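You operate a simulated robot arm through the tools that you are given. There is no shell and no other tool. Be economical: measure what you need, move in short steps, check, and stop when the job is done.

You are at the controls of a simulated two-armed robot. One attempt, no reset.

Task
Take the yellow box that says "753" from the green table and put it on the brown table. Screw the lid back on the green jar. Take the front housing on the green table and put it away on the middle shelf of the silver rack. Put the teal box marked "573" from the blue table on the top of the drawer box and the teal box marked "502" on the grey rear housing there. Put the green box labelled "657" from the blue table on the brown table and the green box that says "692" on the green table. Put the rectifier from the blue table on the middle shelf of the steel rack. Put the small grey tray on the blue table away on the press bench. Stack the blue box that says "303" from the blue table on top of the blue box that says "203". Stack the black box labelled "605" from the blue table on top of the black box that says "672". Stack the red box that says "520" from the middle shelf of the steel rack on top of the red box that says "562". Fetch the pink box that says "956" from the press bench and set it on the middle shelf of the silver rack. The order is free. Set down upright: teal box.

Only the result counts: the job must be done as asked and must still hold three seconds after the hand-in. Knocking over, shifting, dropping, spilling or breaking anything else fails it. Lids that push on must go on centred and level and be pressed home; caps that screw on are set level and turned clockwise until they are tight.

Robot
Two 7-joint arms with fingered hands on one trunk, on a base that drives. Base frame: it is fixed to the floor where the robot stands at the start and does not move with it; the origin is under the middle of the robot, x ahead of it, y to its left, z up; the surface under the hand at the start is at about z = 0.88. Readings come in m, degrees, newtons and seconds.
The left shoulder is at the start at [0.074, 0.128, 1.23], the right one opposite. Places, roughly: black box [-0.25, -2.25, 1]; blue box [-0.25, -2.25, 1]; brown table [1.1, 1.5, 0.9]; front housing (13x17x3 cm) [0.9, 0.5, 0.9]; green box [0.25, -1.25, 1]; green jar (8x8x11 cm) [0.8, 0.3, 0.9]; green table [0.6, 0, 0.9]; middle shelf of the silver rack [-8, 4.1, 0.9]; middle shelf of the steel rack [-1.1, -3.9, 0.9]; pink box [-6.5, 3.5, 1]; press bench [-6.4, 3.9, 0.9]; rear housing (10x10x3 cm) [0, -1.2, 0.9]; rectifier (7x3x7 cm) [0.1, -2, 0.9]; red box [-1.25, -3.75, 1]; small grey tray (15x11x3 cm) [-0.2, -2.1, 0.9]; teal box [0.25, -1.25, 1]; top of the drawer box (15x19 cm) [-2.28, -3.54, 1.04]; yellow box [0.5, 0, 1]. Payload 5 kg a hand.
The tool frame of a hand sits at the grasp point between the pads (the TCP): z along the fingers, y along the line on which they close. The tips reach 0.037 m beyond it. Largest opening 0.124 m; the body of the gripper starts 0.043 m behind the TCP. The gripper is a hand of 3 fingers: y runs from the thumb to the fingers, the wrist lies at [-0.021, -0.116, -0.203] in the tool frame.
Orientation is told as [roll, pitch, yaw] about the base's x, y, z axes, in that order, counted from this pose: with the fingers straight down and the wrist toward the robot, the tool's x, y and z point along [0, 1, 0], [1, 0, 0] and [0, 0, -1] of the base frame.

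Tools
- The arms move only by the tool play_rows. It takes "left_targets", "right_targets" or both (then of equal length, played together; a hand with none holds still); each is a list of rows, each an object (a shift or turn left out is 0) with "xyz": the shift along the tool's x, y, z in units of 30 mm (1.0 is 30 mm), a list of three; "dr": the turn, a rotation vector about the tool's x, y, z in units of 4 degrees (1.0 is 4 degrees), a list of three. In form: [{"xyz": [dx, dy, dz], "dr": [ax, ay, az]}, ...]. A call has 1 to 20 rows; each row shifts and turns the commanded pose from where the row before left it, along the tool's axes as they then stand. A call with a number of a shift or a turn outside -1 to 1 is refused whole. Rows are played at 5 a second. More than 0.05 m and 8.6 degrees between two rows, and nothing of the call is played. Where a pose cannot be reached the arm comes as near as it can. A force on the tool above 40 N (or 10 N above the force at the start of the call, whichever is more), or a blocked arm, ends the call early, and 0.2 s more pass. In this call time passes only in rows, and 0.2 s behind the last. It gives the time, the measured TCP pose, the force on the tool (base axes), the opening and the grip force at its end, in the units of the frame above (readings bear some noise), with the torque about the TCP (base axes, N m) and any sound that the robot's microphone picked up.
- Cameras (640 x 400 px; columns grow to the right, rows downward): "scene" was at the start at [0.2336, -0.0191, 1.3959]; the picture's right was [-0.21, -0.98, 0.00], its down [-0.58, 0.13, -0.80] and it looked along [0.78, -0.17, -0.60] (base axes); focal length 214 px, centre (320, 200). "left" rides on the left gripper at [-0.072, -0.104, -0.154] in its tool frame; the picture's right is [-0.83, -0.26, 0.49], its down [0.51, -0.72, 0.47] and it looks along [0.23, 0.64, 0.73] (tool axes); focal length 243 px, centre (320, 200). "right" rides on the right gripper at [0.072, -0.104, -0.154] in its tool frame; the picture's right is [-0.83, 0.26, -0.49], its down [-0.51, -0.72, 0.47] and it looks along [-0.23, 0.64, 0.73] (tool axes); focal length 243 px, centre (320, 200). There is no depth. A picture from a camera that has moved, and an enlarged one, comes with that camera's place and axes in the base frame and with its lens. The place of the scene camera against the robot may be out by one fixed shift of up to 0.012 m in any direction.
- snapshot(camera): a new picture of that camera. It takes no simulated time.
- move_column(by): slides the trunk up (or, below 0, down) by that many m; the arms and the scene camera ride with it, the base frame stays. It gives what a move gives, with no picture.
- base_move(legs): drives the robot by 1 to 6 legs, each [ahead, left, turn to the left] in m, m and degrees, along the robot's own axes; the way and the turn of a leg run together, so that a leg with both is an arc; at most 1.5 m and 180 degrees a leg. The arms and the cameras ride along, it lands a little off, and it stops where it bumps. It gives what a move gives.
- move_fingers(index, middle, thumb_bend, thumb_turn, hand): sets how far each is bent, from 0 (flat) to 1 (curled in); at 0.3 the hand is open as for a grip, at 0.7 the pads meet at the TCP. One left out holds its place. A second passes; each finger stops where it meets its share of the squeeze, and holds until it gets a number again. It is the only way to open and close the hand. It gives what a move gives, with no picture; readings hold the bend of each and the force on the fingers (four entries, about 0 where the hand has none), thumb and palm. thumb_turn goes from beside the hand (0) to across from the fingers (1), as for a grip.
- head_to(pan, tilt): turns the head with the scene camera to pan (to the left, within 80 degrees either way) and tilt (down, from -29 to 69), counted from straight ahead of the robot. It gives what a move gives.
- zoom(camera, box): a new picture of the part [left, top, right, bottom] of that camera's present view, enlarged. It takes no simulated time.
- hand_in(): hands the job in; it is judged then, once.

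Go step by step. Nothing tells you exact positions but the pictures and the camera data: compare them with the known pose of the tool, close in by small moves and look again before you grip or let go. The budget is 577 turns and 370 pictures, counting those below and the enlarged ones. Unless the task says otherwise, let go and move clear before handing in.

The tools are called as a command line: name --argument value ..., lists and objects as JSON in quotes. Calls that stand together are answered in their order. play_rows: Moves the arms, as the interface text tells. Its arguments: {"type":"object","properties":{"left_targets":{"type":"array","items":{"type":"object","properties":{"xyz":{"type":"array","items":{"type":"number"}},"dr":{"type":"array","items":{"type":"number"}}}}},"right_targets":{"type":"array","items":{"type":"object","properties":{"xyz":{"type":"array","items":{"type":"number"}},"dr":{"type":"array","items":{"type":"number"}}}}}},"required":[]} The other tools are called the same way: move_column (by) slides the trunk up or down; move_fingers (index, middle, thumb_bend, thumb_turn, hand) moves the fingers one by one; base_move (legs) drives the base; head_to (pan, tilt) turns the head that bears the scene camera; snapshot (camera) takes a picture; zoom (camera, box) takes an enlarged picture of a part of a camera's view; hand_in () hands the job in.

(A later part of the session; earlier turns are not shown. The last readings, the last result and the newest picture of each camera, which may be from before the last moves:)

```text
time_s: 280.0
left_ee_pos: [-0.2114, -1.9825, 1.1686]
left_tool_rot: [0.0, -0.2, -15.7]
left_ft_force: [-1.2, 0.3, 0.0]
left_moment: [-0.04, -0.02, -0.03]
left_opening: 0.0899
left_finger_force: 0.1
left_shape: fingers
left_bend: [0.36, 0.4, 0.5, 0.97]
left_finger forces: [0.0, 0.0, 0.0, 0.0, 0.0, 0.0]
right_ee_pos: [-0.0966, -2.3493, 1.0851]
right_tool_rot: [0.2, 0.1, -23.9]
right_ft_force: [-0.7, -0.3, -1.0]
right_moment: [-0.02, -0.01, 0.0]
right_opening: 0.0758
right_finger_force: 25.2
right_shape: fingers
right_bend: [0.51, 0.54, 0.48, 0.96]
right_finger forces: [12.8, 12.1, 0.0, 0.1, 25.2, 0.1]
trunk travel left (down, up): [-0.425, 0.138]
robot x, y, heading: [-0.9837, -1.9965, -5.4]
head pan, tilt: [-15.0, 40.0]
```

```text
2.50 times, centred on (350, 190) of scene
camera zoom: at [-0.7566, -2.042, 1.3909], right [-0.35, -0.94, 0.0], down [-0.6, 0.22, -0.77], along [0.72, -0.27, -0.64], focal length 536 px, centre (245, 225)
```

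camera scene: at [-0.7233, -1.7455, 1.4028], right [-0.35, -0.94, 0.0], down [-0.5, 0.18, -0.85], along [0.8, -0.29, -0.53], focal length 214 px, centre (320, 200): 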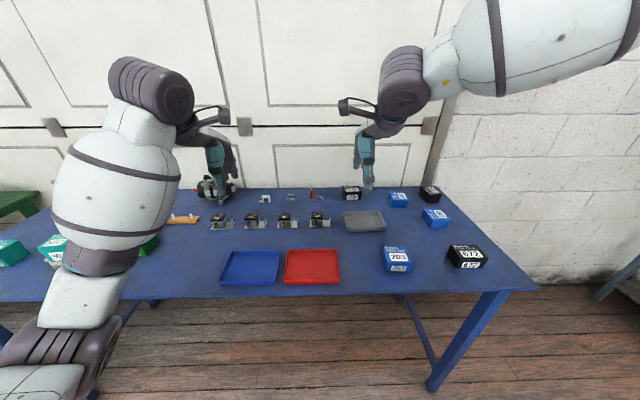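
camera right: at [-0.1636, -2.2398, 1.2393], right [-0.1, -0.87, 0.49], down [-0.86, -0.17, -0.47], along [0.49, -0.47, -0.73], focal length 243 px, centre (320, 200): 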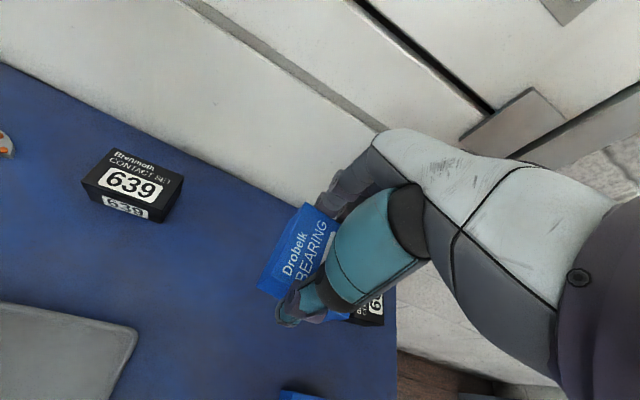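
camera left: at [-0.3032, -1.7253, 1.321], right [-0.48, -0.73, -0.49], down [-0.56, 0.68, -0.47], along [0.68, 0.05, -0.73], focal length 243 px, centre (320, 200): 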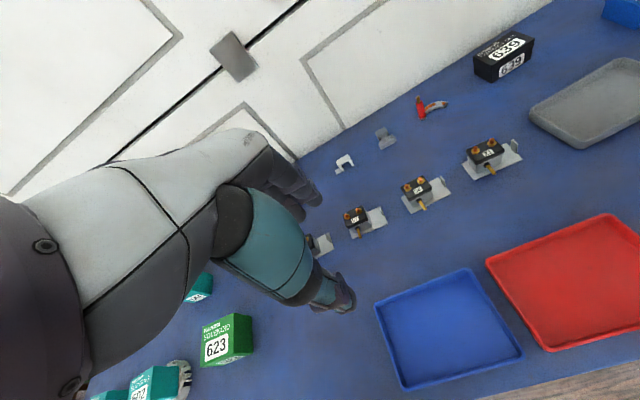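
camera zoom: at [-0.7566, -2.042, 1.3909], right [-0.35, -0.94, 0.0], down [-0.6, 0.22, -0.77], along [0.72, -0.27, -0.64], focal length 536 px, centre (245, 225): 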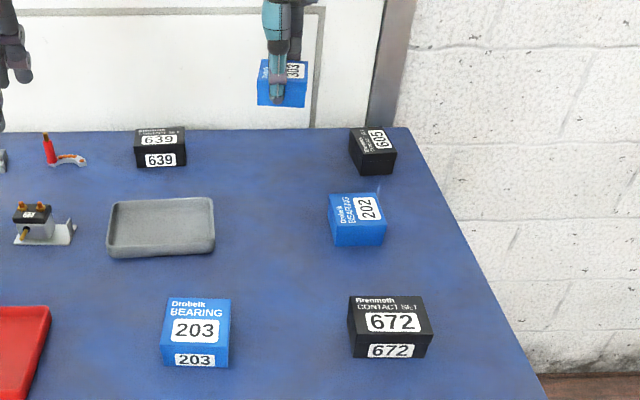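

303 held. Moving over 203 at about (−0.375, −2.12).

play_rows --right_targets '[{"xyz": [0.27, -0.97, 0]}, {"xyz": [0.27, -0.97, 0]}, {"xyz": [0.27, -0.97, 0]}, {"xyz": [0.27, -0.97, 0]}, {"xyz": [0.27, -0.97, 0]}, {"xyz": [0.27, -0.97, 0]}, {"xyz": [0.27, -0.97, 0]}, {"xyz": [0.27, -0.97, 0]}, {"xyz": [0.27, -0.97, 0]}, {"xyz": [0.27, -0.97, 0]}, {"xyz": [0.27, -0.97, 0]}, {"xyz": [0.27, -0.97, 0]}]'

snapshot --camera "right"

zoom --camera "scene" --box '[270, 150, 430, 270]'

```text
time_s: 282.6
left_ee_pos: [-0.2114, -1.9815, 1.168]
left_tool_rot: [-0.1, -0.2, -15.8]
left_ft_force: [0.0, -0.1, -0.1]
left_moment: [0.01, 0.01, -0.01]
left_opening: 0.09
left_finger_force: 0.0
left_shape: fingers
left_bend: [0.36, 0.4, 0.5, 0.97]
left_finger forces: [0.0, 0.1, 0.1, 0.0, 0.0, 0.0]
right_ee_pos: [-0.3745, -2.1171, 1.0823]
right_tool_rot: [0.1, 0.0, -23.9]
right_ft_force: [-0.3, -0.9, -0.5]
right_moment: [-0.02, -0.02, 0.01]
right_opening: 0.0756
right_finger_force: 24.7
right_shape: fingers
right_bend: [0.51, 0.54, 0.48, 0.96]
right_finger forces: [13.0, 11.9, 0.0, 0.0, 24.9, 0.1]
trunk travel left (down, up): [-0.425, 0.138]
robot x, y, heading: [-0.9826, -2.0021, -5.3]
head pan, tilt: [-15.0, 40.0]
```

```text
226 pictures are left
camera right: at [-0.4418, -2.0095, 1.237], right [-0.1, -0.87, 0.49], down [-0.86, -0.17, -0.47], along [0.49, -0.47, -0.73], focal length 243 px, centre (320, 200)
```

right: 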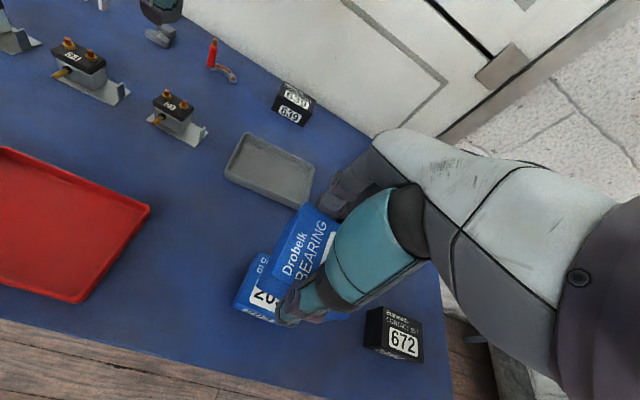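

```text
3.33 times, centred on (350, 210) of scene
camera zoom: at [-0.7552, -2.0421, 1.3906], right [-0.35, -0.94, 0.0], down [-0.6, 0.22, -0.77], along [0.72, -0.27, -0.64], focal length 715 px, centre (220, 167)
```

zoom: 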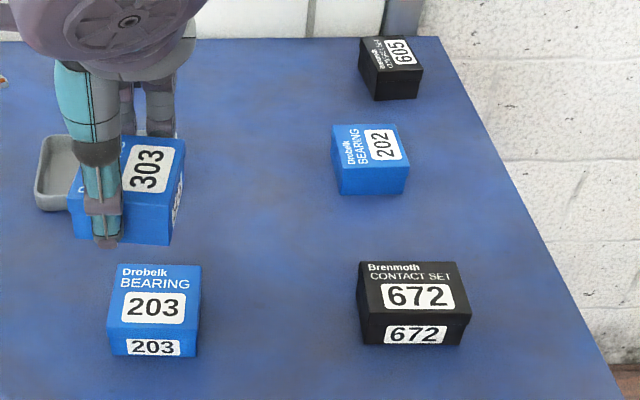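

play_rows --right_targets '[{"xyz": [-0.35, -0.06, 0]}, {"xyz": [0, 0, 1]}, {"xyz": [0, 0, 1]}, {"xyz": [0, 0, 1]}]'

snapshot --camera "right"

zoom --camera "scene" --box '[270, 170, 390, 270]'

```text
time_s: 283.6
left_ee_pos: [-0.2099, -1.9832, 1.1672]
left_tool_rot: [0.0, -0.1, -15.6]
left_ft_force: [-0.2, 0.8, -0.4]
left_moment: [-0.03, -0.01, 0.0]
left_opening: 0.0899
left_finger_force: 0.0
left_shape: fingers
left_bend: [0.36, 0.4, 0.5, 0.97]
left_finger forces: [0.1, 0.0, 0.0, 0.1, 0.1, 0.0]
right_ee_pos: [-0.3804, -2.1267, 0.9921]
right_tool_rot: [0.1, -0.1, -23.9]
right_ft_force: [0.6, -0.3, -0.8]
right_moment: [0.02, 0.01, 0.0]
right_opening: 0.0757
right_finger_force: 24.9
right_shape: fingers
right_bend: [0.51, 0.54, 0.48, 0.96]
right_finger forces: [13.0, 11.8, 0.0, 0.1, 24.8, 0.0]
trunk travel left (down, up): [-0.425, 0.138]
robot x, y, heading: [-0.9859, -1.9994, -5.5]
head pan, tilt: [-15.0, 40.0]
```

```text
224 pictures are left
camera right: at [-0.4465, -2.0192, 1.1467], right [-0.1, -0.87, 0.49], down [-0.86, -0.17, -0.47], along [0.49, -0.47, -0.73], focal length 243 px, centre (320, 200)
```

right: 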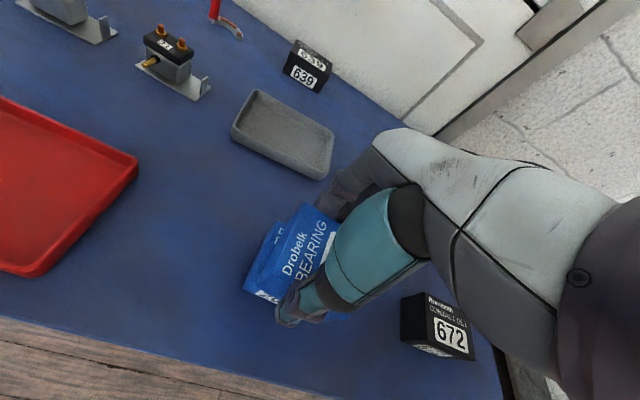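

```text
4.00 times, centred on (330, 220) of scene
camera zoom: at [-0.7551, -2.0429, 1.3906], right [-0.35, -0.94, 0.0], down [-0.6, 0.22, -0.77], along [0.72, -0.27, -0.64], focal length 858 px, centre (280, 120)
```

zoom: 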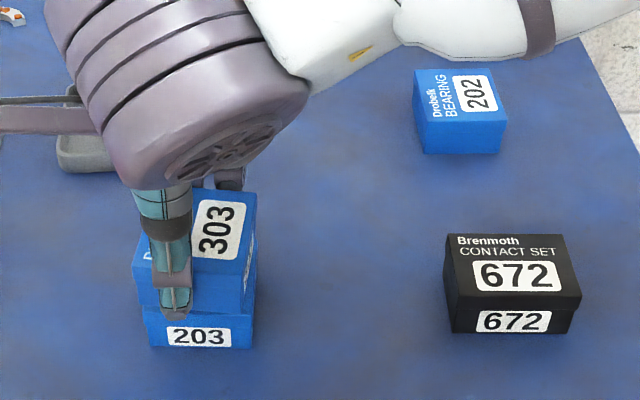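

play_rows --right_targets '[{"xyz": [0, 0, 0.3]}, {"xyz": [0, 0, 0.15]}, {"xyz": [0, 0, 0.1]}]'

```text
time_s: 284.4
left_ee_pos: [-0.2101, -1.9814, 1.1673]
left_tool_rot: [0.0, -0.1, -15.8]
left_ft_force: [-0.5, 0.4, 0.2]
left_moment: [0.0, -0.01, -0.02]
left_opening: 0.0901
left_finger_force: 0.0
left_shape: fingers
left_bend: [0.36, 0.4, 0.5, 0.97]
left_finger forces: [0.0, 0.1, 0.0, 0.0, 0.1, 0.0]
right_ee_pos: [-0.3787, -2.1261, 0.9757]
right_tool_rot: [0.0, -0.2, -23.9]
right_ft_force: [-0.8, 0.2, -0.9]
right_moment: [-0.01, -0.01, 0.0]
right_opening: 0.0757
right_finger_force: 24.6
right_shape: fingers
right_bend: [0.51, 0.54, 0.48, 0.96]
right_finger forces: [13.1, 11.9, 0.0, 0.0, 24.9, 0.0]
trunk travel left (down, up): [-0.425, 0.138]
robot x, y, heading: [-0.982, -1.9972, -5.2]
head pan, tilt: [-15.0, 40.0]
```

play_rows --right_targets '[{"xyz": [0, 0, 0.1]}, {"xyz": [0, 0, 0.1]}]'

```text
time_s: 285.0
left_ee_pos: [-0.2123, -1.9829, 1.1675]
left_tool_rot: [-0.1, -0.2, -15.8]
left_ft_force: [-0.6, 0.5, -0.1]
left_moment: [0.03, 0.01, 0.03]
left_opening: 0.09
left_finger_force: 0.0
left_shape: fingers
left_bend: [0.36, 0.4, 0.5, 0.97]
left_finger forces: [0.0, 0.0, 0.1, 0.0, 0.1, 0.0]
right_ee_pos: [-0.3807, -2.1267, 0.9726]
right_tool_rot: [0.1, -0.3, -23.9]
right_ft_force: [1.9, -1.5, 13.9]
right_moment: [-0.23, -0.39, 0.02]
right_opening: 0.076
right_finger_force: 27.2
right_shape: fingers
right_bend: [0.51, 0.54, 0.48, 0.96]
right_finger forces: [13.7, 14.2, 0.1, 0.1, 25.9, 0.0]
trunk travel left (down, up): [-0.425, 0.138]
robot x, y, heading: [-0.9838, -2.0026, -5.2]
head pan, tilt: [-15.0, 40.0]
```

Contact. Releasing and lifting.

move_fingers --hand "right" --index 0.3 --middle 0.3 --thumb_bend 0.3

play_rows --right_targets '[{"xyz": [0, 0, -1]}, {"xyz": [0, 0, -1]}, {"xyz": [0, 0, -1]}, {"xyz": [0, 0, -1]}, {"xyz": [0, 0, -1]}, {"xyz": [0, 0, -1]}]'

base_move --legs '[[0, -0.2, 0]]'

zoom --camera "scene" --box '[240, 120, 460, 280]'

snapshot --camera "right"

```text
time_s: 286.0
left_ee_pos: [-0.2102, -1.9814, 1.1675]
left_tool_rot: [-0.1, -0.1, -15.7]
left_ft_force: [-0.3, 0.0, 0.4]
left_moment: [0.01, 0.04, 0.0]
left_opening: 0.09
left_finger_force: 0.0
left_shape: fingers
left_bend: [0.36, 0.4, 0.5, 0.97]
left_finger forces: [0.1, 0.2, 0.0, 0.1, 0.0, 0.0]
right_ee_pos: [-0.379, -2.1262, 0.9701]
right_tool_rot: [-0.1, 0.0, -24.0]
right_ft_force: [-0.1, -0.3, -0.7]
right_moment: [0.01, 0.01, -0.02]
right_opening: 0.1281
right_finger_force: 0.1
right_shape: fingers
right_bend: [0.3, 0.3, 0.3, 0.97]
right_finger forces: [0.0, 0.0, 0.0, 0.0, 0.1, 0.0]
trunk travel left (down, up): [-0.425, 0.138]
robot x, y, heading: [-0.9795, -1.9963, -5.3]
head pan, tilt: [-15.0, 40.0]
```

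```text
time_s: 287.4
left_ee_pos: [-0.2126, -1.9824, 1.168]
left_tool_rot: [0.0, -0.1, -15.7]
left_ft_force: [-0.1, -0.7, 0.6]
left_moment: [0.0, -0.03, -0.01]
left_opening: 0.0899
left_finger_force: 0.1
left_shape: fingers
left_bend: [0.36, 0.4, 0.5, 0.97]
left_finger forces: [0.0, 0.0, 0.1, 0.1, 0.0, 0.1]
right_ee_pos: [-0.3802, -2.1249, 1.15]
right_tool_rot: [0.0, -0.1, -23.9]
right_ft_force: [-0.1, 0.2, 0.5]
right_moment: [-0.01, -0.03, 0.0]
right_opening: 0.1285
right_finger_force: 0.1
right_shape: fingers
right_bend: [0.3, 0.3, 0.3, 0.97]
right_finger forces: [0.1, 0.0, 0.1, 0.1, 0.0, 0.0]
trunk travel left (down, up): [-0.425, 0.138]
robot x, y, heading: [-0.9814, -2.0012, -5.3]
head pan, tilt: [-15.0, 40.0]
```

```text
time_s: 289.8
left_ee_pos: [-0.2284, -2.1782, 1.166]
left_tool_rot: [-0.1, -0.1, -15.6]
left_ft_force: [-1.4, 0.3, 0.4]
left_moment: [-0.01, 0.0, -0.01]
left_opening: 0.0899
left_finger_force: 0.1
left_shape: fingers
left_bend: [0.36, 0.4, 0.5, 0.97]
left_finger forces: [0.0, 0.0, 0.0, 0.0, 0.0, 0.0]
right_ee_pos: [-0.3974, -2.3221, 1.1498]
right_tool_rot: [0.0, 0.0, -23.7]
right_ft_force: [0.6, 0.4, -0.2]
right_moment: [0.01, 0.0, 0.01]
right_opening: 0.1286
right_finger_force: 0.1
right_shape: fingers
right_bend: [0.3, 0.3, 0.3, 0.97]
right_finger forces: [0.1, 0.0, 0.0, 0.0, 0.0, 0.0]
trunk travel left (down, up): [-0.425, 0.138]
robot x, y, heading: [-1.0023, -2.1939, -5.2]
head pan, tilt: [-15.0, 40.0]
```

```text
2.50 times, centred on (350, 200) of scene
camera zoom: at [-0.7738, -2.2397, 1.3907], right [-0.35, -0.94, 0.0], down [-0.6, 0.22, -0.77], along [0.72, -0.27, -0.64], focal length 536 px, centre (245, 200)
```

zoom: 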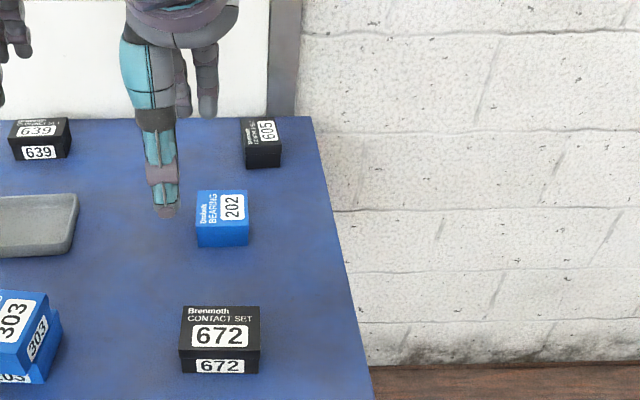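

```text
221 pictures are left
camera right: at [-0.4655, -2.2141, 1.3035], right [-0.1, -0.87, 0.49], down [-0.86, -0.17, -0.47], along [0.49, -0.47, -0.73], focal length 243 px, centre (320, 200)
```

right: 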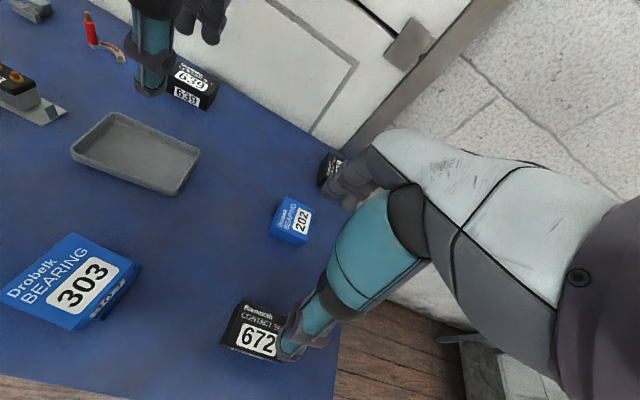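

303 is stacked on 203. Next 605 at about (−0.115, −2.505): moving the right hand above it.

play_rows --right_targets '[{"xyz": [-0.145, 0.92, 0.2]}, {"xyz": [-0.145, 0.92, 0.2]}, {"xyz": [-0.145, 0.92, 0.2]}, {"xyz": [-0.145, 0.92, 0.2]}, {"xyz": [-0.145, 0.92, 0.2]}, {"xyz": [-0.145, 0.92, 0.2]}, {"xyz": [-0.145, 0.92, 0.2]}, {"xyz": [-0.145, 0.92, 0.2]}, {"xyz": [-0.145, 0.92, 0.2]}, {"xyz": [-0.145, 0.92, 0.2]}, {"xyz": [-0.145, 0.92, 0.5]}, {"xyz": [-0.145, 0.92, 0.5]}, {"dr": [0, 0, -1]}, {"dr": [0, 0, -0.9]}]'

snapshot --camera "right"

zoom --camera "scene" --box '[240, 110, 400, 230]'

```text
time_s: 292.8
left_ee_pos: [-0.2298, -2.1789, 1.1678]
left_tool_rot: [0.0, -0.1, -15.6]
left_ft_force: [0.8, -1.2, -0.1]
left_moment: [-0.02, 0.02, 0.0]
left_opening: 0.0901
left_finger_force: 0.1
left_shape: fingers
left_bend: [0.36, 0.4, 0.5, 0.97]
left_finger forces: [0.0, 0.1, 0.0, 0.1, 0.0, 0.1]
right_ee_pos: [-0.1162, -2.5026, 1.0601]
right_tool_rot: [0.0, -0.1, -16.1]
right_ft_force: [-0.2, -0.6, -0.6]
right_moment: [-0.02, 0.01, 0.02]
right_opening: 0.1284
right_finger_force: 0.1
right_shape: fingers
right_bend: [0.3, 0.3, 0.3, 0.97]
right_finger forces: [0.0, 0.1, 0.1, 0.0, 0.0, 0.0]
trunk travel left (down, up): [-0.425, 0.138]
robot x, y, heading: [-1.001, -2.1993, -5.5]
head pan, tilt: [-15.0, 40.0]
```

```text
220 pictures are left
camera right: at [-0.198, -2.4045, 1.2146], right [0.02, -0.87, 0.49], down [-0.83, -0.29, -0.47], along [0.55, -0.4, -0.73], focal length 243 px, centre (320, 200)
```

right: 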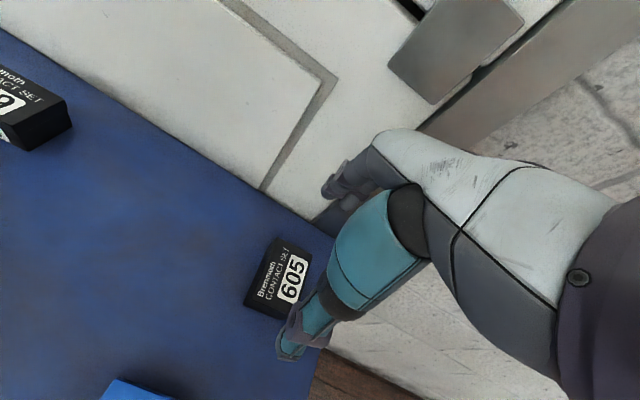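

```text
3.33 times, centred on (320, 170) of scene
camera zoom: at [-0.7743, -2.2403, 1.3907], right [-0.35, -0.94, 0.0], down [-0.6, 0.22, -0.77], along [0.72, -0.27, -0.64], focal length 715 px, centre (320, 300)
```

zoom: 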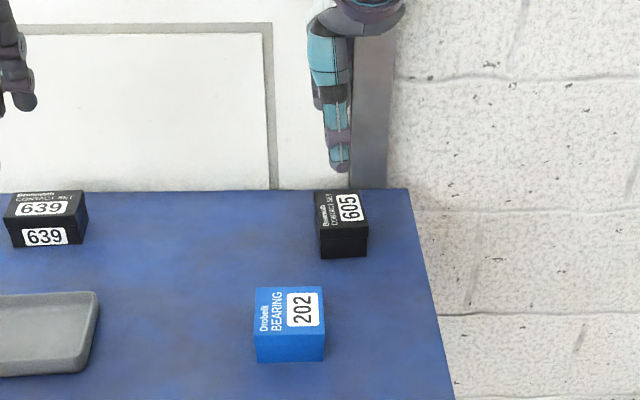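

play_rows --right_targets '[{"xyz": [-0.16, 0.22, 1], "dr": [0, 0, -1]}, {"xyz": [0, 0, 1]}, {"xyz": [0, 0, 1]}, {"xyz": [0, 0, 1]}, {"xyz": [0, 0, 0.2]}]'

move_fingers --hand "right" --index 0.75 --middle 0.75 --thumb_bend 0.75

play_rows --right_targets '[{"xyz": [0, 0, -1]}, {"xyz": [0, 0, -1]}, {"xyz": [0, 0, -1]}, {"xyz": [0, 0, -1]}, {"xyz": [0, 0, -1]}]'

zoom --camera "scene" --box '[240, 90, 440, 280]'

snapshot --camera "right"

```text
time_s: 294.0
left_ee_pos: [-0.2294, -2.1798, 1.1675]
left_tool_rot: [0.0, -0.1, -15.7]
left_ft_force: [-0.6, 0.7, -0.1]
left_moment: [0.0, 0.01, 0.01]
left_opening: 0.0898
left_finger_force: 0.0
left_shape: fingers
left_bend: [0.36, 0.4, 0.5, 0.97]
left_finger forces: [0.0, 0.1, 0.0, 0.0, 0.0, 0.1]
right_ee_pos: [-0.1106, -2.5094, 0.9354]
right_tool_rot: [-0.1, -0.2, -12.2]
right_ft_force: [-0.1, 0.3, 0.3]
right_moment: [0.0, -0.01, -0.02]
right_opening: 0.1285
right_finger_force: 0.0
right_shape: fingers
right_bend: [0.3, 0.3, 0.3, 0.97]
right_finger forces: [0.0, 0.0, 0.1, 0.0, 0.1, 0.0]
trunk travel left (down, up): [-0.425, 0.138]
robot x, y, heading: [-0.9971, -2.1995, -5.4]
head pan, tilt: [-15.0, 40.0]
```

```text
time_s: 295.0
left_ee_pos: [-0.2297, -2.1783, 1.1675]
left_tool_rot: [0.1, -0.1, -15.7]
left_ft_force: [0.4, -0.2, 0.1]
left_moment: [-0.01, -0.01, -0.02]
left_opening: 0.0898
left_finger_force: 0.0
left_shape: fingers
left_bend: [0.36, 0.4, 0.5, 0.97]
left_finger forces: [0.0, 0.0, 0.0, 0.0, 0.0, 0.0]
right_ee_pos: [-0.1116, -2.5104, 0.9355]
right_tool_rot: [0.0, -0.1, -12.1]
right_ft_force: [0.5, -0.7, 3.7]
right_moment: [-0.09, -0.28, 0.0]
right_opening: 0.0867
right_finger_force: 28.4
right_shape: fingers
right_bend: [0.45, 0.5, 0.45, 0.96]
right_finger forces: [15.6, 13.8, 0.1, 0.0, 28.1, 0.0]
trunk travel left (down, up): [-0.425, 0.138]
robot x, y, heading: [-1.0019, -2.1938, -5.4]
head pan, tilt: [-15.0, 40.0]
```

```text
time_s: 296.2
left_ee_pos: [-0.2308, -2.18, 1.1678]
left_tool_rot: [0.0, -0.1, -15.6]
left_ft_force: [-0.7, -0.5, -0.1]
left_moment: [0.0, 0.0, 0.01]
left_opening: 0.0899
left_finger_force: 0.1
left_shape: fingers
left_bend: [0.36, 0.4, 0.5, 0.97]
left_finger forces: [0.0, 0.0, 0.1, 0.1, 0.0, 0.0]
right_ee_pos: [-0.1102, -2.5092, 1.0868]
right_tool_rot: [0.1, -0.1, -12.2]
right_ft_force: [-0.2, 0.0, -1.5]
right_moment: [-0.03, -0.01, 0.0]
right_opening: 0.0865
right_finger_force: 27.8
right_shape: fingers
right_bend: [0.45, 0.5, 0.45, 0.96]
right_finger forces: [15.1, 12.7, 0.0, 0.0, 28.3, 0.0]
trunk travel left (down, up): [-0.425, 0.138]
robot x, y, heading: [-1.0032, -2.1967, -5.3]
head pan, tilt: [-15.0, 40.0]
```

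```text
2.11 times, centred on (340, 185) of scene
camera zoom: at [-0.7749, -2.2399, 1.3909], right [-0.35, -0.94, 0.0], down [-0.6, 0.22, -0.77], along [0.72, -0.27, -0.64], focal length 452 px, centre (278, 232)
```

zoom: 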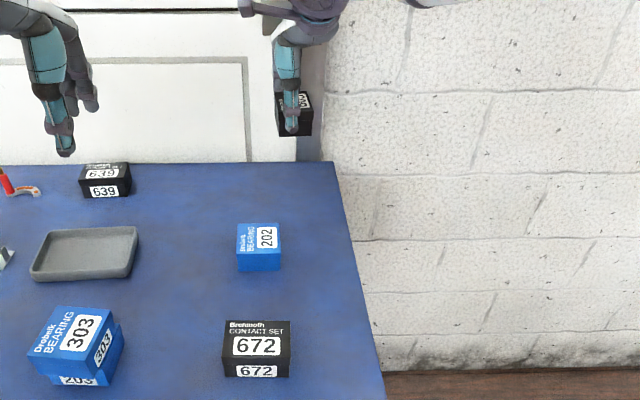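

```text
217 pictures are left
camera right: at [-0.1988, -2.4175, 1.2395], right [0.08, -0.87, 0.49], down [-0.81, -0.34, -0.47], along [0.58, -0.36, -0.73], focal length 243 px, centre (320, 200)
```

right: 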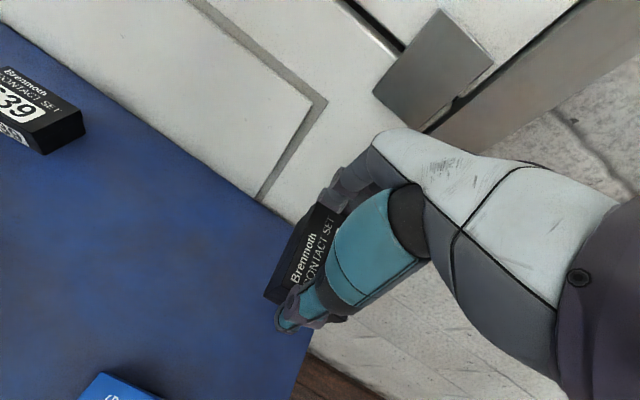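

605 held. Backing 0.08 m and carrying it over 672 at about (−0.45, −2.333).

base_move --legs '[[-0.08, 0, 0]]'

play_rows --right_targets '[{"xyz": [0.367, -0.965, 0]}, {"xyz": [0.367, -0.965, 0]}, {"xyz": [0.367, -0.965, 0]}, {"xyz": [0.367, -0.965, 0]}, {"xyz": [0.367, -0.965, 0]}, {"xyz": [0.367, -0.965, 0]}, {"xyz": [0.367, -0.965, 0]}, {"xyz": [0.367, -0.965, 0]}, {"xyz": [0.367, -0.965, 0]}, {"xyz": [0.367, -0.965, 0]}, {"dr": [0, 0, 1]}]'

snapshot --camera "right"

zoom --camera "scene" --box '[230, 130, 410, 270]'

```text
time_s: 297.2
left_ee_pos: [-0.3047, -2.1731, 1.1638]
left_tool_rot: [-0.1, 0.1, -15.6]
left_ft_force: [0.3, -1.1, -1.2]
left_moment: [0.03, 0.02, -0.03]
left_opening: 0.0895
left_finger_force: 0.0
left_shape: fingers
left_bend: [0.36, 0.4, 0.5, 0.97]
left_finger forces: [0.0, 0.1, 0.0, 0.0, 0.0, 0.0]
right_ee_pos: [-0.1853, -2.5036, 1.0814]
right_tool_rot: [0.1, 0.1, -12.2]
right_ft_force: [0.7, 0.1, -1.4]
right_moment: [0.02, 0.0, -0.03]
right_opening: 0.0868
right_finger_force: 27.8
right_shape: fingers
right_bend: [0.45, 0.5, 0.45, 0.96]
right_finger forces: [15.2, 12.8, 0.0, 0.0, 28.3, 0.0]
trunk travel left (down, up): [-0.425, 0.138]
robot x, y, heading: [-1.0841, -2.1903, -5.3]
head pan, tilt: [-15.0, 40.0]
```

```text
time_s: 299.6
left_ee_pos: [-0.3067, -2.1727, 1.1657]
left_tool_rot: [0.0, 0.0, -15.4]
left_ft_force: [-0.7, 0.5, 0.2]
left_moment: [0.0, 0.03, 0.0]
left_opening: 0.0896
left_finger_force: 0.0
left_shape: fingers
left_bend: [0.36, 0.4, 0.5, 0.97]
left_finger forces: [0.0, 0.1, 0.0, 0.0, 0.0, 0.1]
right_ee_pos: [-0.4477, -2.3346, 1.0837]
right_tool_rot: [0.0, 0.0, -16.1]
right_ft_force: [-0.2, -0.6, -0.8]
right_moment: [-0.01, 0.01, 0.0]
right_opening: 0.0867
right_finger_force: 27.6
right_shape: fingers
right_bend: [0.45, 0.5, 0.45, 0.96]
right_finger forces: [15.1, 12.4, 0.1, 0.0, 28.3, 0.1]
trunk travel left (down, up): [-0.425, 0.138]
robot x, y, heading: [-1.0808, -2.1911, -5.1]
head pan, tilt: [-15.0, 40.0]
```

```text
216 pictures are left
camera right: at [-0.5291, -2.2354, 1.2385], right [0.02, -0.87, 0.49], down [-0.83, -0.28, -0.47], along [0.55, -0.4, -0.73], focal length 243 px, centre (320, 200)
```

right: 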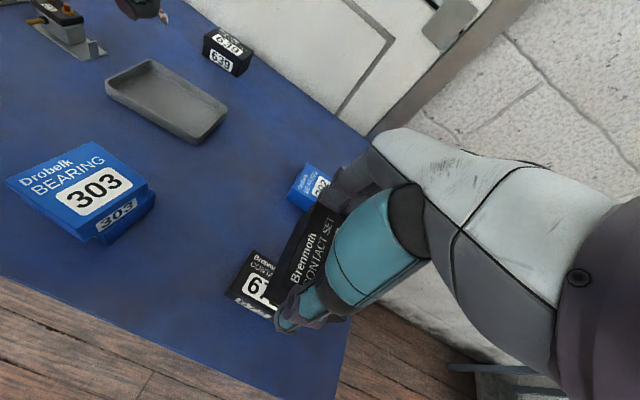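

```text
2.86 times, centred on (320, 200) of scene
camera zoom: at [-0.8515, -2.2332, 1.3904], right [-0.35, -0.94, 0.0], down [-0.6, 0.22, -0.77], along [0.72, -0.27, -0.64], focal length 613 px, centre (320, 200)
```

zoom: 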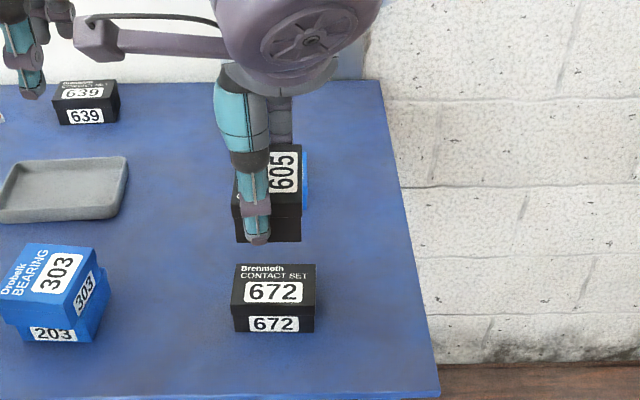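

Aligned. Lowering until contact.

play_rows --right_targets '[{"xyz": [0, -0.08, 1]}, {"xyz": [0, 0, 1]}, {"xyz": [0, 0, 0.8]}]'

zoom --camera "scene" --box '[250, 150, 370, 250]'

snapshot --camera "right"

```text
time_s: 300.4
left_ee_pos: [-0.3065, -2.1726, 1.1665]
left_tool_rot: [0.0, 0.0, -15.5]
left_ft_force: [-0.1, -0.4, 0.0]
left_moment: [0.01, -0.01, -0.04]
left_opening: 0.0898
left_finger_force: 0.1
left_shape: fingers
left_bend: [0.36, 0.4, 0.5, 0.97]
left_finger forces: [0.0, 0.0, 0.0, 0.0, 0.1, 0.0]
right_ee_pos: [-0.4495, -2.3319, 0.9983]
right_tool_rot: [0.0, 0.0, -16.2]
right_ft_force: [0.0, -0.5, -0.4]
right_moment: [0.02, -0.02, 0.0]
right_opening: 0.0867
right_finger_force: 27.7
right_shape: fingers
right_bend: [0.45, 0.5, 0.45, 0.96]
right_finger forces: [14.9, 12.4, 0.1, 0.0, 28.2, 0.0]
trunk travel left (down, up): [-0.425, 0.138]
robot x, y, heading: [-1.0818, -2.1923, -5.4]
head pan, tilt: [-15.0, 40.0]
```

```text
4.00 times, centred on (310, 200) of scene
camera zoom: at [-0.8523, -2.2333, 1.3906], right [-0.35, -0.94, 0.0], down [-0.6, 0.22, -0.77], along [0.72, -0.27, -0.64], focal length 858 px, centre (360, 200)
```

zoom: 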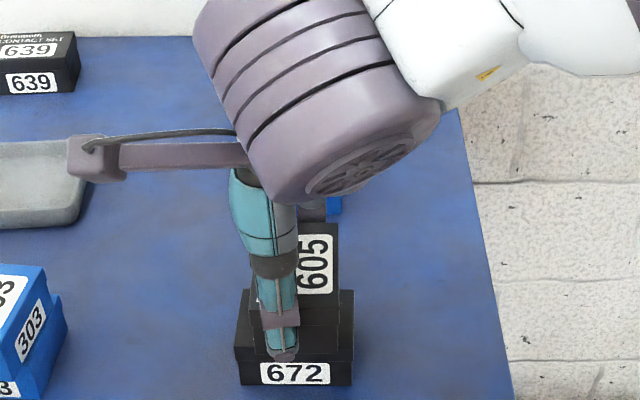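

```text
213 pictures are left
camera right: at [-0.5321, -2.2356, 1.1531], right [0.02, -0.87, 0.49], down [-0.83, -0.29, -0.47], along [0.55, -0.4, -0.73], focal length 243 px, centre (320, 200)
```

right: 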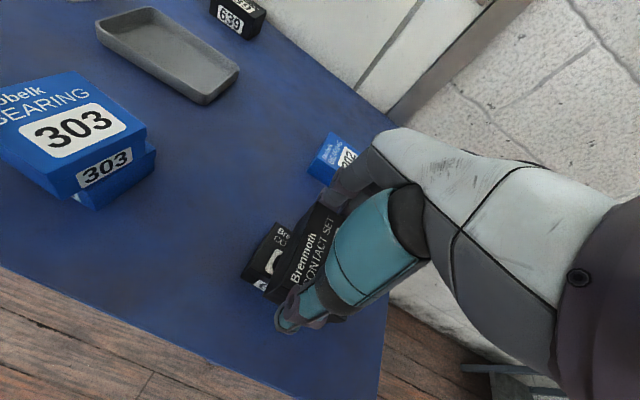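

play_rows --right_targets '[{"xyz": [0, 0, 0.3]}, {"xyz": [0, 0, 0.15]}, {"xyz": [0, 0, 0.1]}, {"xyz": [0, 0, 0.1]}]'

```text
time_s: 301.4
left_ee_pos: [-0.3077, -2.1723, 1.1669]
left_tool_rot: [0.0, -0.1, -15.7]
left_ft_force: [0.7, 0.2, 0.4]
left_moment: [0.01, 0.05, 0.01]
left_opening: 0.0895
left_finger_force: 0.1
left_shape: fingers
left_bend: [0.36, 0.4, 0.5, 0.97]
left_finger forces: [0.0, 0.1, 0.1, 0.0, 0.1, 0.0]
right_ee_pos: [-0.4493, -2.3327, 0.9814]
right_tool_rot: [0.0, 0.0, -16.2]
right_ft_force: [-0.6, -0.1, 1.7]
right_moment: [-0.02, 0.0, 0.01]
right_opening: 0.0866
right_finger_force: 27.8
right_shape: fingers
right_bend: [0.45, 0.5, 0.45, 0.96]
right_finger forces: [14.8, 12.6, 0.0, 0.0, 28.9, 0.0]
trunk travel left (down, up): [-0.425, 0.138]
robot x, y, heading: [-1.0765, -2.1921, -5.2]
head pan, tilt: [-15.0, 40.0]
```

play_rows --right_targets '[{"xyz": [0, 0, 0.07]}]'

move_fingers --hand "right" --index 0.3 --middle 0.3 --thumb_bend 0.3

play_rows --right_targets '[{"xyz": [0, 0, -1]}, {"xyz": [0, 0, -1]}, {"xyz": [0, 0, -1]}, {"xyz": [0, 0, -1]}, {"xyz": [0, 0, -1]}, {"xyz": [0, 0, -1]}]'

snapshot --camera "scene"

snapshot --camera "right"

```text
time_s: 301.8
left_ee_pos: [-0.309, -2.173, 1.1678]
left_tool_rot: [0.0, -0.1, -15.6]
left_ft_force: [-0.5, -0.4, -0.5]
left_moment: [-0.01, 0.01, 0.02]
left_opening: 0.0898
left_finger_force: 0.1
left_shape: fingers
left_bend: [0.36, 0.4, 0.5, 0.97]
left_finger forces: [0.0, 0.0, 0.0, 0.1, 0.1, 0.0]
right_ee_pos: [-0.4503, -2.3332, 0.9794]
right_tool_rot: [0.2, -0.2, -16.2]
right_ft_force: [0.1, 1.1, 9.2]
right_moment: [-0.11, -0.28, 0.0]
right_opening: 0.0865
right_finger_force: 28.6
right_shape: fingers
right_bend: [0.45, 0.5, 0.45, 0.96]
right_finger forces: [14.9, 13.4, 0.1, 0.0, 29.5, 0.0]
trunk travel left (down, up): [-0.425, 0.138]
robot x, y, heading: [-1.0764, -2.1908, -5.6]
head pan, tilt: [-15.0, 40.0]
```

```text
time_s: 302.8
left_ee_pos: [-0.3071, -2.1719, 1.1655]
left_tool_rot: [0.0, 0.0, -15.6]
left_ft_force: [-1.6, 0.5, 0.0]
left_moment: [-0.02, -0.01, 0.0]
left_opening: 0.0898
left_finger_force: 0.0
left_shape: fingers
left_bend: [0.36, 0.4, 0.5, 0.97]
left_finger forces: [0.0, 0.1, 0.0, 0.0, 0.0, 0.1]
right_ee_pos: [-0.4508, -2.3332, 0.9781]
right_tool_rot: [0.0, 0.0, -16.2]
right_ft_force: [0.2, -0.4, -0.2]
right_moment: [0.0, 0.01, -0.01]
right_opening: 0.1283
right_finger_force: 0.1
right_shape: fingers
right_bend: [0.3, 0.3, 0.3, 0.97]
right_finger forces: [0.0, 0.0, 0.1, 0.0, 0.0, 0.0]
trunk travel left (down, up): [-0.425, 0.138]
robot x, y, heading: [-1.0818, -2.1937, -5.2]
head pan, tilt: [-15.0, 40.0]
```

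```text
time_s: 304.2
left_ee_pos: [-0.3097, -2.1727, 1.1683]
left_tool_rot: [-0.1, -0.2, -15.6]
left_ft_force: [0.5, 0.1, 0.9]
left_moment: [-0.03, -0.03, 0.0]
left_opening: 0.0898
left_finger_force: 0.1
left_shape: fingers
left_bend: [0.36, 0.4, 0.5, 0.97]
left_finger forces: [0.0, 0.1, 0.0, 0.0, 0.0, 0.0]
right_ee_pos: [-0.4518, -2.334, 1.161]
right_tool_rot: [0.0, 0.1, -16.3]
right_ft_force: [-0.1, 0.2, 0.1]
right_moment: [0.02, -0.04, -0.01]
right_opening: 0.1283
right_finger_force: 0.0
right_shape: fingers
right_bend: [0.3, 0.3, 0.3, 0.97]
right_finger forces: [0.0, 0.1, 0.0, 0.0, 0.1, 0.1]
trunk travel left (down, up): [-0.425, 0.138]
robot x, y, heading: [-1.0758, -2.1923, -5.6]
head pan, tilt: [-15.0, 40.0]
```

```text
212 pictures are left
camera scene: at [-0.8539, -2.2327, 1.3909], right [-0.35, -0.94, 0.0], down [-0.6, 0.22, -0.77], along [0.72, -0.27, -0.64], focal length 214 px, centre (320, 200)
```

scene: 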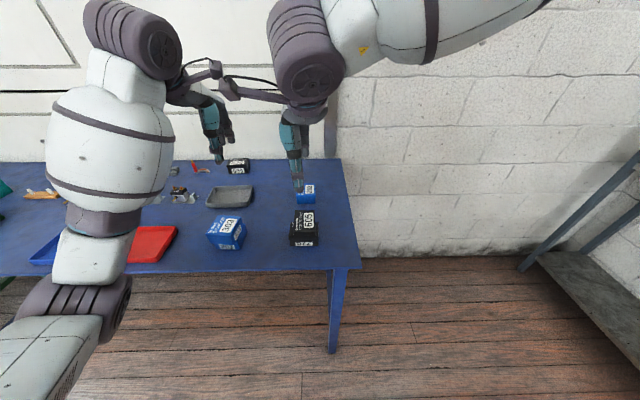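

```text
211 pictures are left
camera right: at [-0.5332, -2.2355, 1.3145], right [0.02, -0.87, 0.49], down [-0.83, -0.29, -0.47], along [0.55, -0.4, -0.73], focal length 243 px, centre (320, 200)
```

right: 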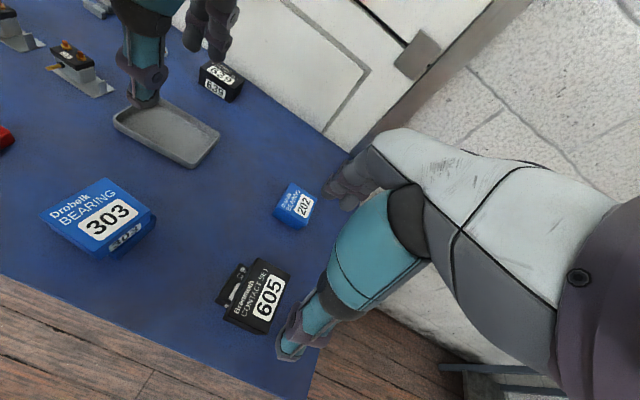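

605 is on 672. Next the rectifier: repositioning the base to (−0.80, −1.72).

base_move --legs '[[0.23, 0.496, 0]]'

snapshot --camera "right"

snapshot --camera "scene"

```text
time_s: 309.0
left_ee_pos: [-0.0364, -1.7061, 1.1676]
left_tool_rot: [0.0, -0.1, -15.7]
left_ft_force: [0.2, 0.0, 0.0]
left_moment: [0.01, -0.01, 0.0]
left_opening: 0.0896
left_finger_force: 0.1
left_shape: fingers
left_bend: [0.36, 0.4, 0.5, 0.97]
left_finger forces: [0.0, 0.0, 0.1, 0.0, 0.0, 0.1]
right_ee_pos: [-0.178, -1.8675, 1.1584]
right_tool_rot: [-0.1, 0.0, -16.3]
right_ft_force: [-0.7, 0.2, -0.3]
right_moment: [-0.01, -0.02, -0.05]
right_opening: 0.1281
right_finger_force: 0.0
right_shape: fingers
right_bend: [0.3, 0.3, 0.3, 0.97]
right_finger forces: [0.1, 0.1, 0.0, 0.0, 0.0, 0.0]
trunk travel left (down, up): [-0.425, 0.138]
robot x, y, heading: [-0.8081, -1.7239, -5.0]
head pan, tilt: [-15.0, 40.0]
```

```text
210 pictures are left
camera right: at [-0.2595, -1.77, 1.3136], right [0.02, -0.87, 0.49], down [-0.83, -0.28, -0.47], along [0.55, -0.4, -0.73], focal length 243 px, centre (320, 200)
```

right: 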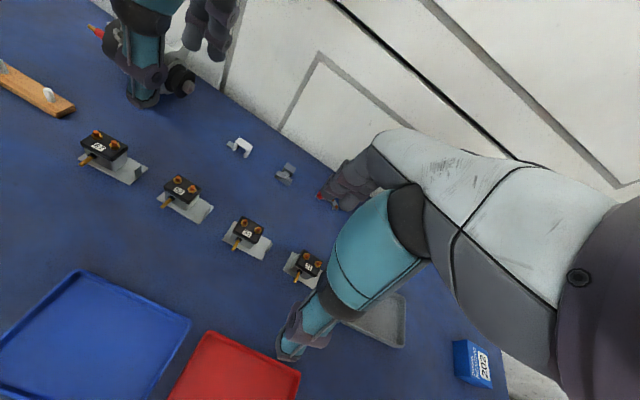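

```text
209 pictures are left
camera scene: at [-0.5803, -1.7666, 1.3907], right [-0.35, -0.94, 0.0], down [-0.6, 0.22, -0.77], along [0.72, -0.27, -0.64], focal length 214 px, centre (320, 200)
```

scene: 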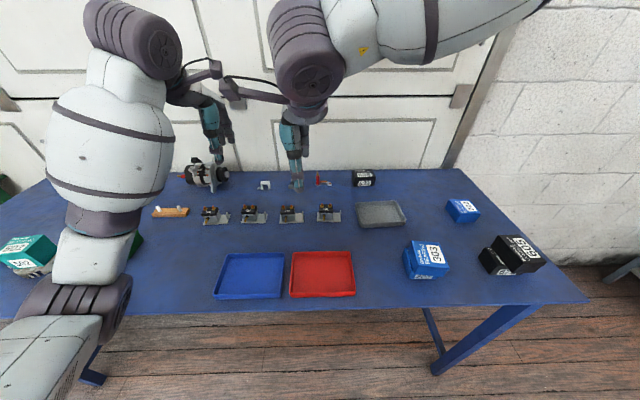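

play_rows --right_targets '[{"xyz": [-0.2, 0.95, 0]}, {"xyz": [-0.2, 0.95, 0]}, {"xyz": [-0.2, 0.95, 0]}, {"xyz": [-0.2, 0.95, 0]}, {"xyz": [-0.2, 0.95, 0]}, {"xyz": [-0.2, 0.95, 0]}, {"xyz": [-0.2, 0.95, 0]}, {"xyz": [-0.2, 0.95, 0]}, {"xyz": [-0.2, 0.95, 0]}]' --left_targets '[{"xyz": [1, 0, 0]}, {"xyz": [1, 0, 0]}, {"xyz": [1, 0, 0]}, {"xyz": [1, 0, 0]}, {"xyz": [1, 0, 0]}, {"xyz": [1, 0, 0]}, {"xyz": [0, 0, 0]}, {"xyz": [0, 0, 0]}, {"xyz": [0, 0, 0]}]'

snapshot --camera "right"

zoom --camera "scene" --box '[250, 110, 390, 220]'

```text
time_s: 311.0
left_ee_pos: [0.0154, -1.5338, 1.1674]
left_tool_rot: [-0.1, -0.1, -15.7]
left_ft_force: [0.0, -0.5, 0.0]
left_moment: [0.01, 0.01, 0.01]
left_opening: 0.0896
left_finger_force: 0.0
left_shape: fingers
left_bend: [0.36, 0.4, 0.5, 0.97]
left_finger forces: [0.0, 0.0, 0.0, 0.1, 0.1, 0.0]
right_ee_pos: [0.0518, -1.9904, 1.1578]
right_tool_rot: [0.0, 0.1, -16.3]
right_ft_force: [-0.2, -0.8, -0.4]
right_moment: [0.0, 0.0, 0.01]
right_opening: 0.1286
right_finger_force: 0.1
right_shape: fingers
right_bend: [0.3, 0.3, 0.3, 0.97]
right_finger forces: [0.1, 0.1, 0.0, 0.0, 0.0, 0.0]
trunk travel left (down, up): [-0.425, 0.138]
robot x, y, heading: [-0.8037, -1.7277, -5.2]
head pan, tilt: [-15.0, 40.0]
```

```text
208 pictures are left
camera right: at [-0.0287, -1.8925, 1.3122], right [0.02, -0.87, 0.49], down [-0.84, -0.28, -0.47], along [0.55, -0.4, -0.73], focal length 243 px, centre (320, 200)
```

right: 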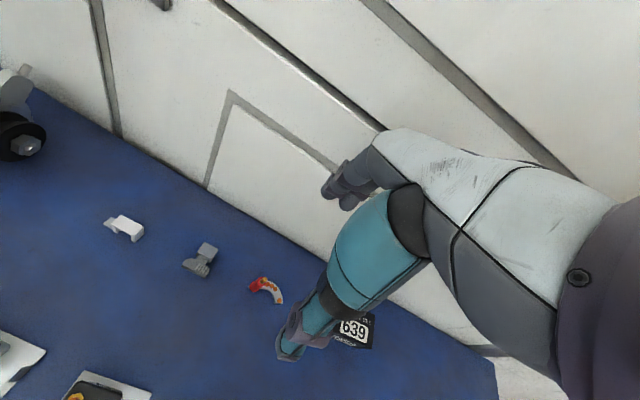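

```text
3.64 times, centred on (320, 165) of scene
camera zoom: at [-0.5788, -1.7665, 1.3904], right [-0.35, -0.94, 0.0], down [-0.6, 0.22, -0.77], along [0.72, -0.27, -0.64], focal length 780 px, centre (320, 327)
```

zoom: 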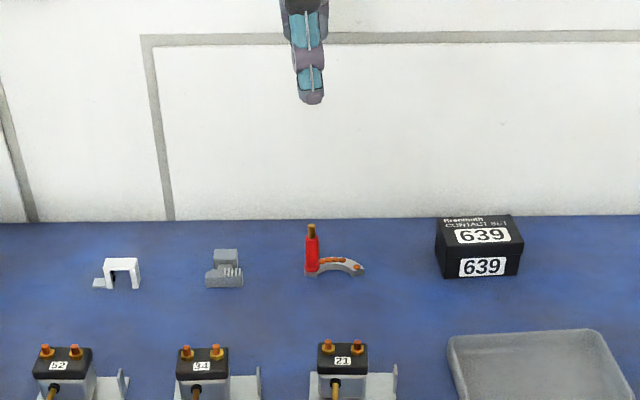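

zoom --camera "right" --box '[220, 250, 310, 320]'

```text
5.71 times, centred on (265, 285) of right
camera zoom: at [-0.0287, -1.8925, 1.3122], right [0.02, -0.87, 0.49], down [-0.84, -0.28, -0.47], along [0.55, -0.4, -0.73], focal length 1386 px, centre (634, -286)
```

zoom: 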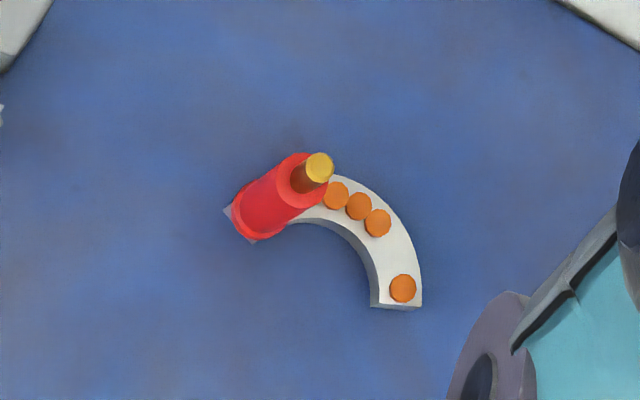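

The post is at (0.0705, −2.000), tip z ≈ 0.948. Centring and descending partway.

play_rows --right_targets '[{"xyz": [-0.13, 0.69, 0.6]}, {"xyz": [0, 0, 1]}, {"xyz": [0, 0, 1]}, {"xyz": [0, 0, 1]}, {"xyz": [0, 0, 1]}]'

zoom --camera "right" --box '[200, 190, 400, 340]'

zoom --camera "scene" --box '[260, 120, 380, 210]'

```text
time_s: 312.2
left_ee_pos: [0.0155, -1.5328, 1.1675]
left_tool_rot: [0.1, -0.1, -15.8]
left_ft_force: [0.5, 0.0, 0.1]
left_moment: [0.01, 0.01, 0.0]
left_opening: 0.0898
left_finger_force: 0.0
left_shape: fingers
left_bend: [0.36, 0.4, 0.5, 0.97]
left_finger forces: [0.0, 0.0, 0.0, 0.0, 0.1, 0.0]
right_ee_pos: [0.0747, -2.0014, 1.0217]
right_tool_rot: [0.0, 0.0, -16.2]
right_ft_force: [-0.1, -0.8, -0.7]
right_moment: [0.01, 0.01, 0.02]
right_opening: 0.1288
right_finger_force: 0.1
right_shape: fingers
right_bend: [0.3, 0.3, 0.3, 0.97]
right_finger forces: [0.0, 0.0, 0.1, 0.0, 0.1, 0.0]
trunk travel left (down, up): [-0.425, 0.138]
robot x, y, heading: [-0.8082, -1.7259, -5.4]
head pan, tilt: [-15.0, 40.0]
```

```text
2.67 times, centred on (300, 265) of right
camera zoom: at [-0.0074, -1.9035, 1.1758], right [0.02, -0.87, 0.49], down [-0.83, -0.28, -0.47], along [0.55, -0.4, -0.73], focal length 647 px, centre (373, 27)
```

zoom: 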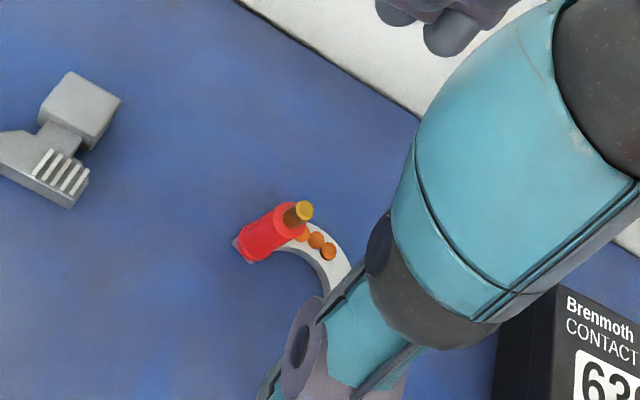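

```text
4.44 times, centred on (320, 165) of scene
camera zoom: at [-0.579, -1.7668, 1.3904], right [-0.35, -0.94, 0.0], down [-0.6, 0.22, -0.77], along [0.72, -0.27, -0.64], focal length 953 px, centre (320, 356)
```

zoom: 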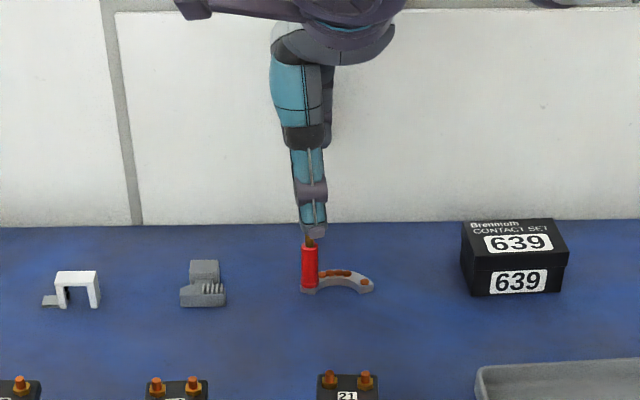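

play_rows --right_targets '[{"xyz": [0.03, -0.15, 1]}, {"xyz": [0, 0, 1]}, {"xyz": [0, 0, 1]}]'

zoom --camera "right" --box '[200, 160, 400, 340]'

zoom --camera "scene" --box '[280, 140, 360, 210]'

```text
time_s: 313.0
left_ee_pos: [0.0136, -1.5339, 1.1677]
left_tool_rot: [0.0, -0.1, -15.7]
left_ft_force: [-0.7, -0.2, -1.1]
left_moment: [0.02, 0.04, 0.02]
left_opening: 0.0897
left_finger_force: 0.0
left_shape: fingers
left_bend: [0.36, 0.4, 0.5, 0.97]
left_finger forces: [0.0, 0.0, 0.0, 0.1, 0.0, 0.0]
right_ee_pos: [0.0686, -2.0, 0.9312]
right_tool_rot: [0.1, 0.1, -16.3]
right_ft_force: [-0.1, 0.4, 0.6]
right_moment: [-0.01, 0.0, 0.0]
right_opening: 0.1284
right_finger_force: 0.0
right_shape: fingers
right_bend: [0.3, 0.3, 0.3, 0.97]
right_finger forces: [0.0, 0.0, 0.0, 0.1, 0.0, 0.0]
trunk travel left (down, up): [-0.425, 0.138]
robot x, y, heading: [-0.8082, -1.7262, -5.3]
head pan, tilt: [-15.0, 40.0]
```

```text
2.22 times, centred on (300, 250) of right
camera zoom: at [-0.0123, -1.9029, 1.0844], right [0.02, -0.87, 0.49], down [-0.83, -0.28, -0.47], along [0.55, -0.4, -0.73], focal length 539 px, centre (364, 89)
```

zoom: 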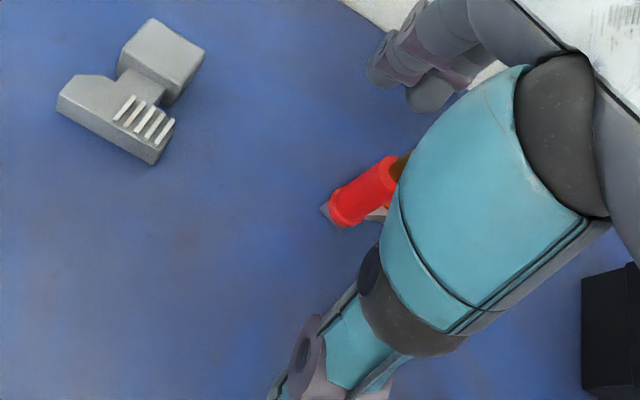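

```text
5.71 times, centred on (320, 175) of scene
camera zoom: at [-0.5795, -1.7667, 1.3905], right [-0.35, -0.94, 0.0], down [-0.6, 0.22, -0.77], along [0.72, -0.27, -0.64], focal length 1226 px, centre (320, 343)
```

zoom: 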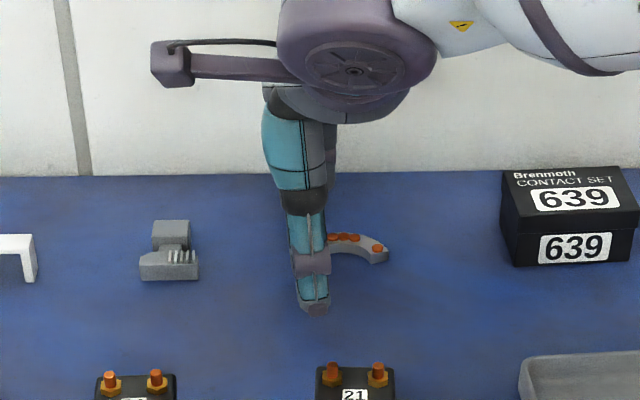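

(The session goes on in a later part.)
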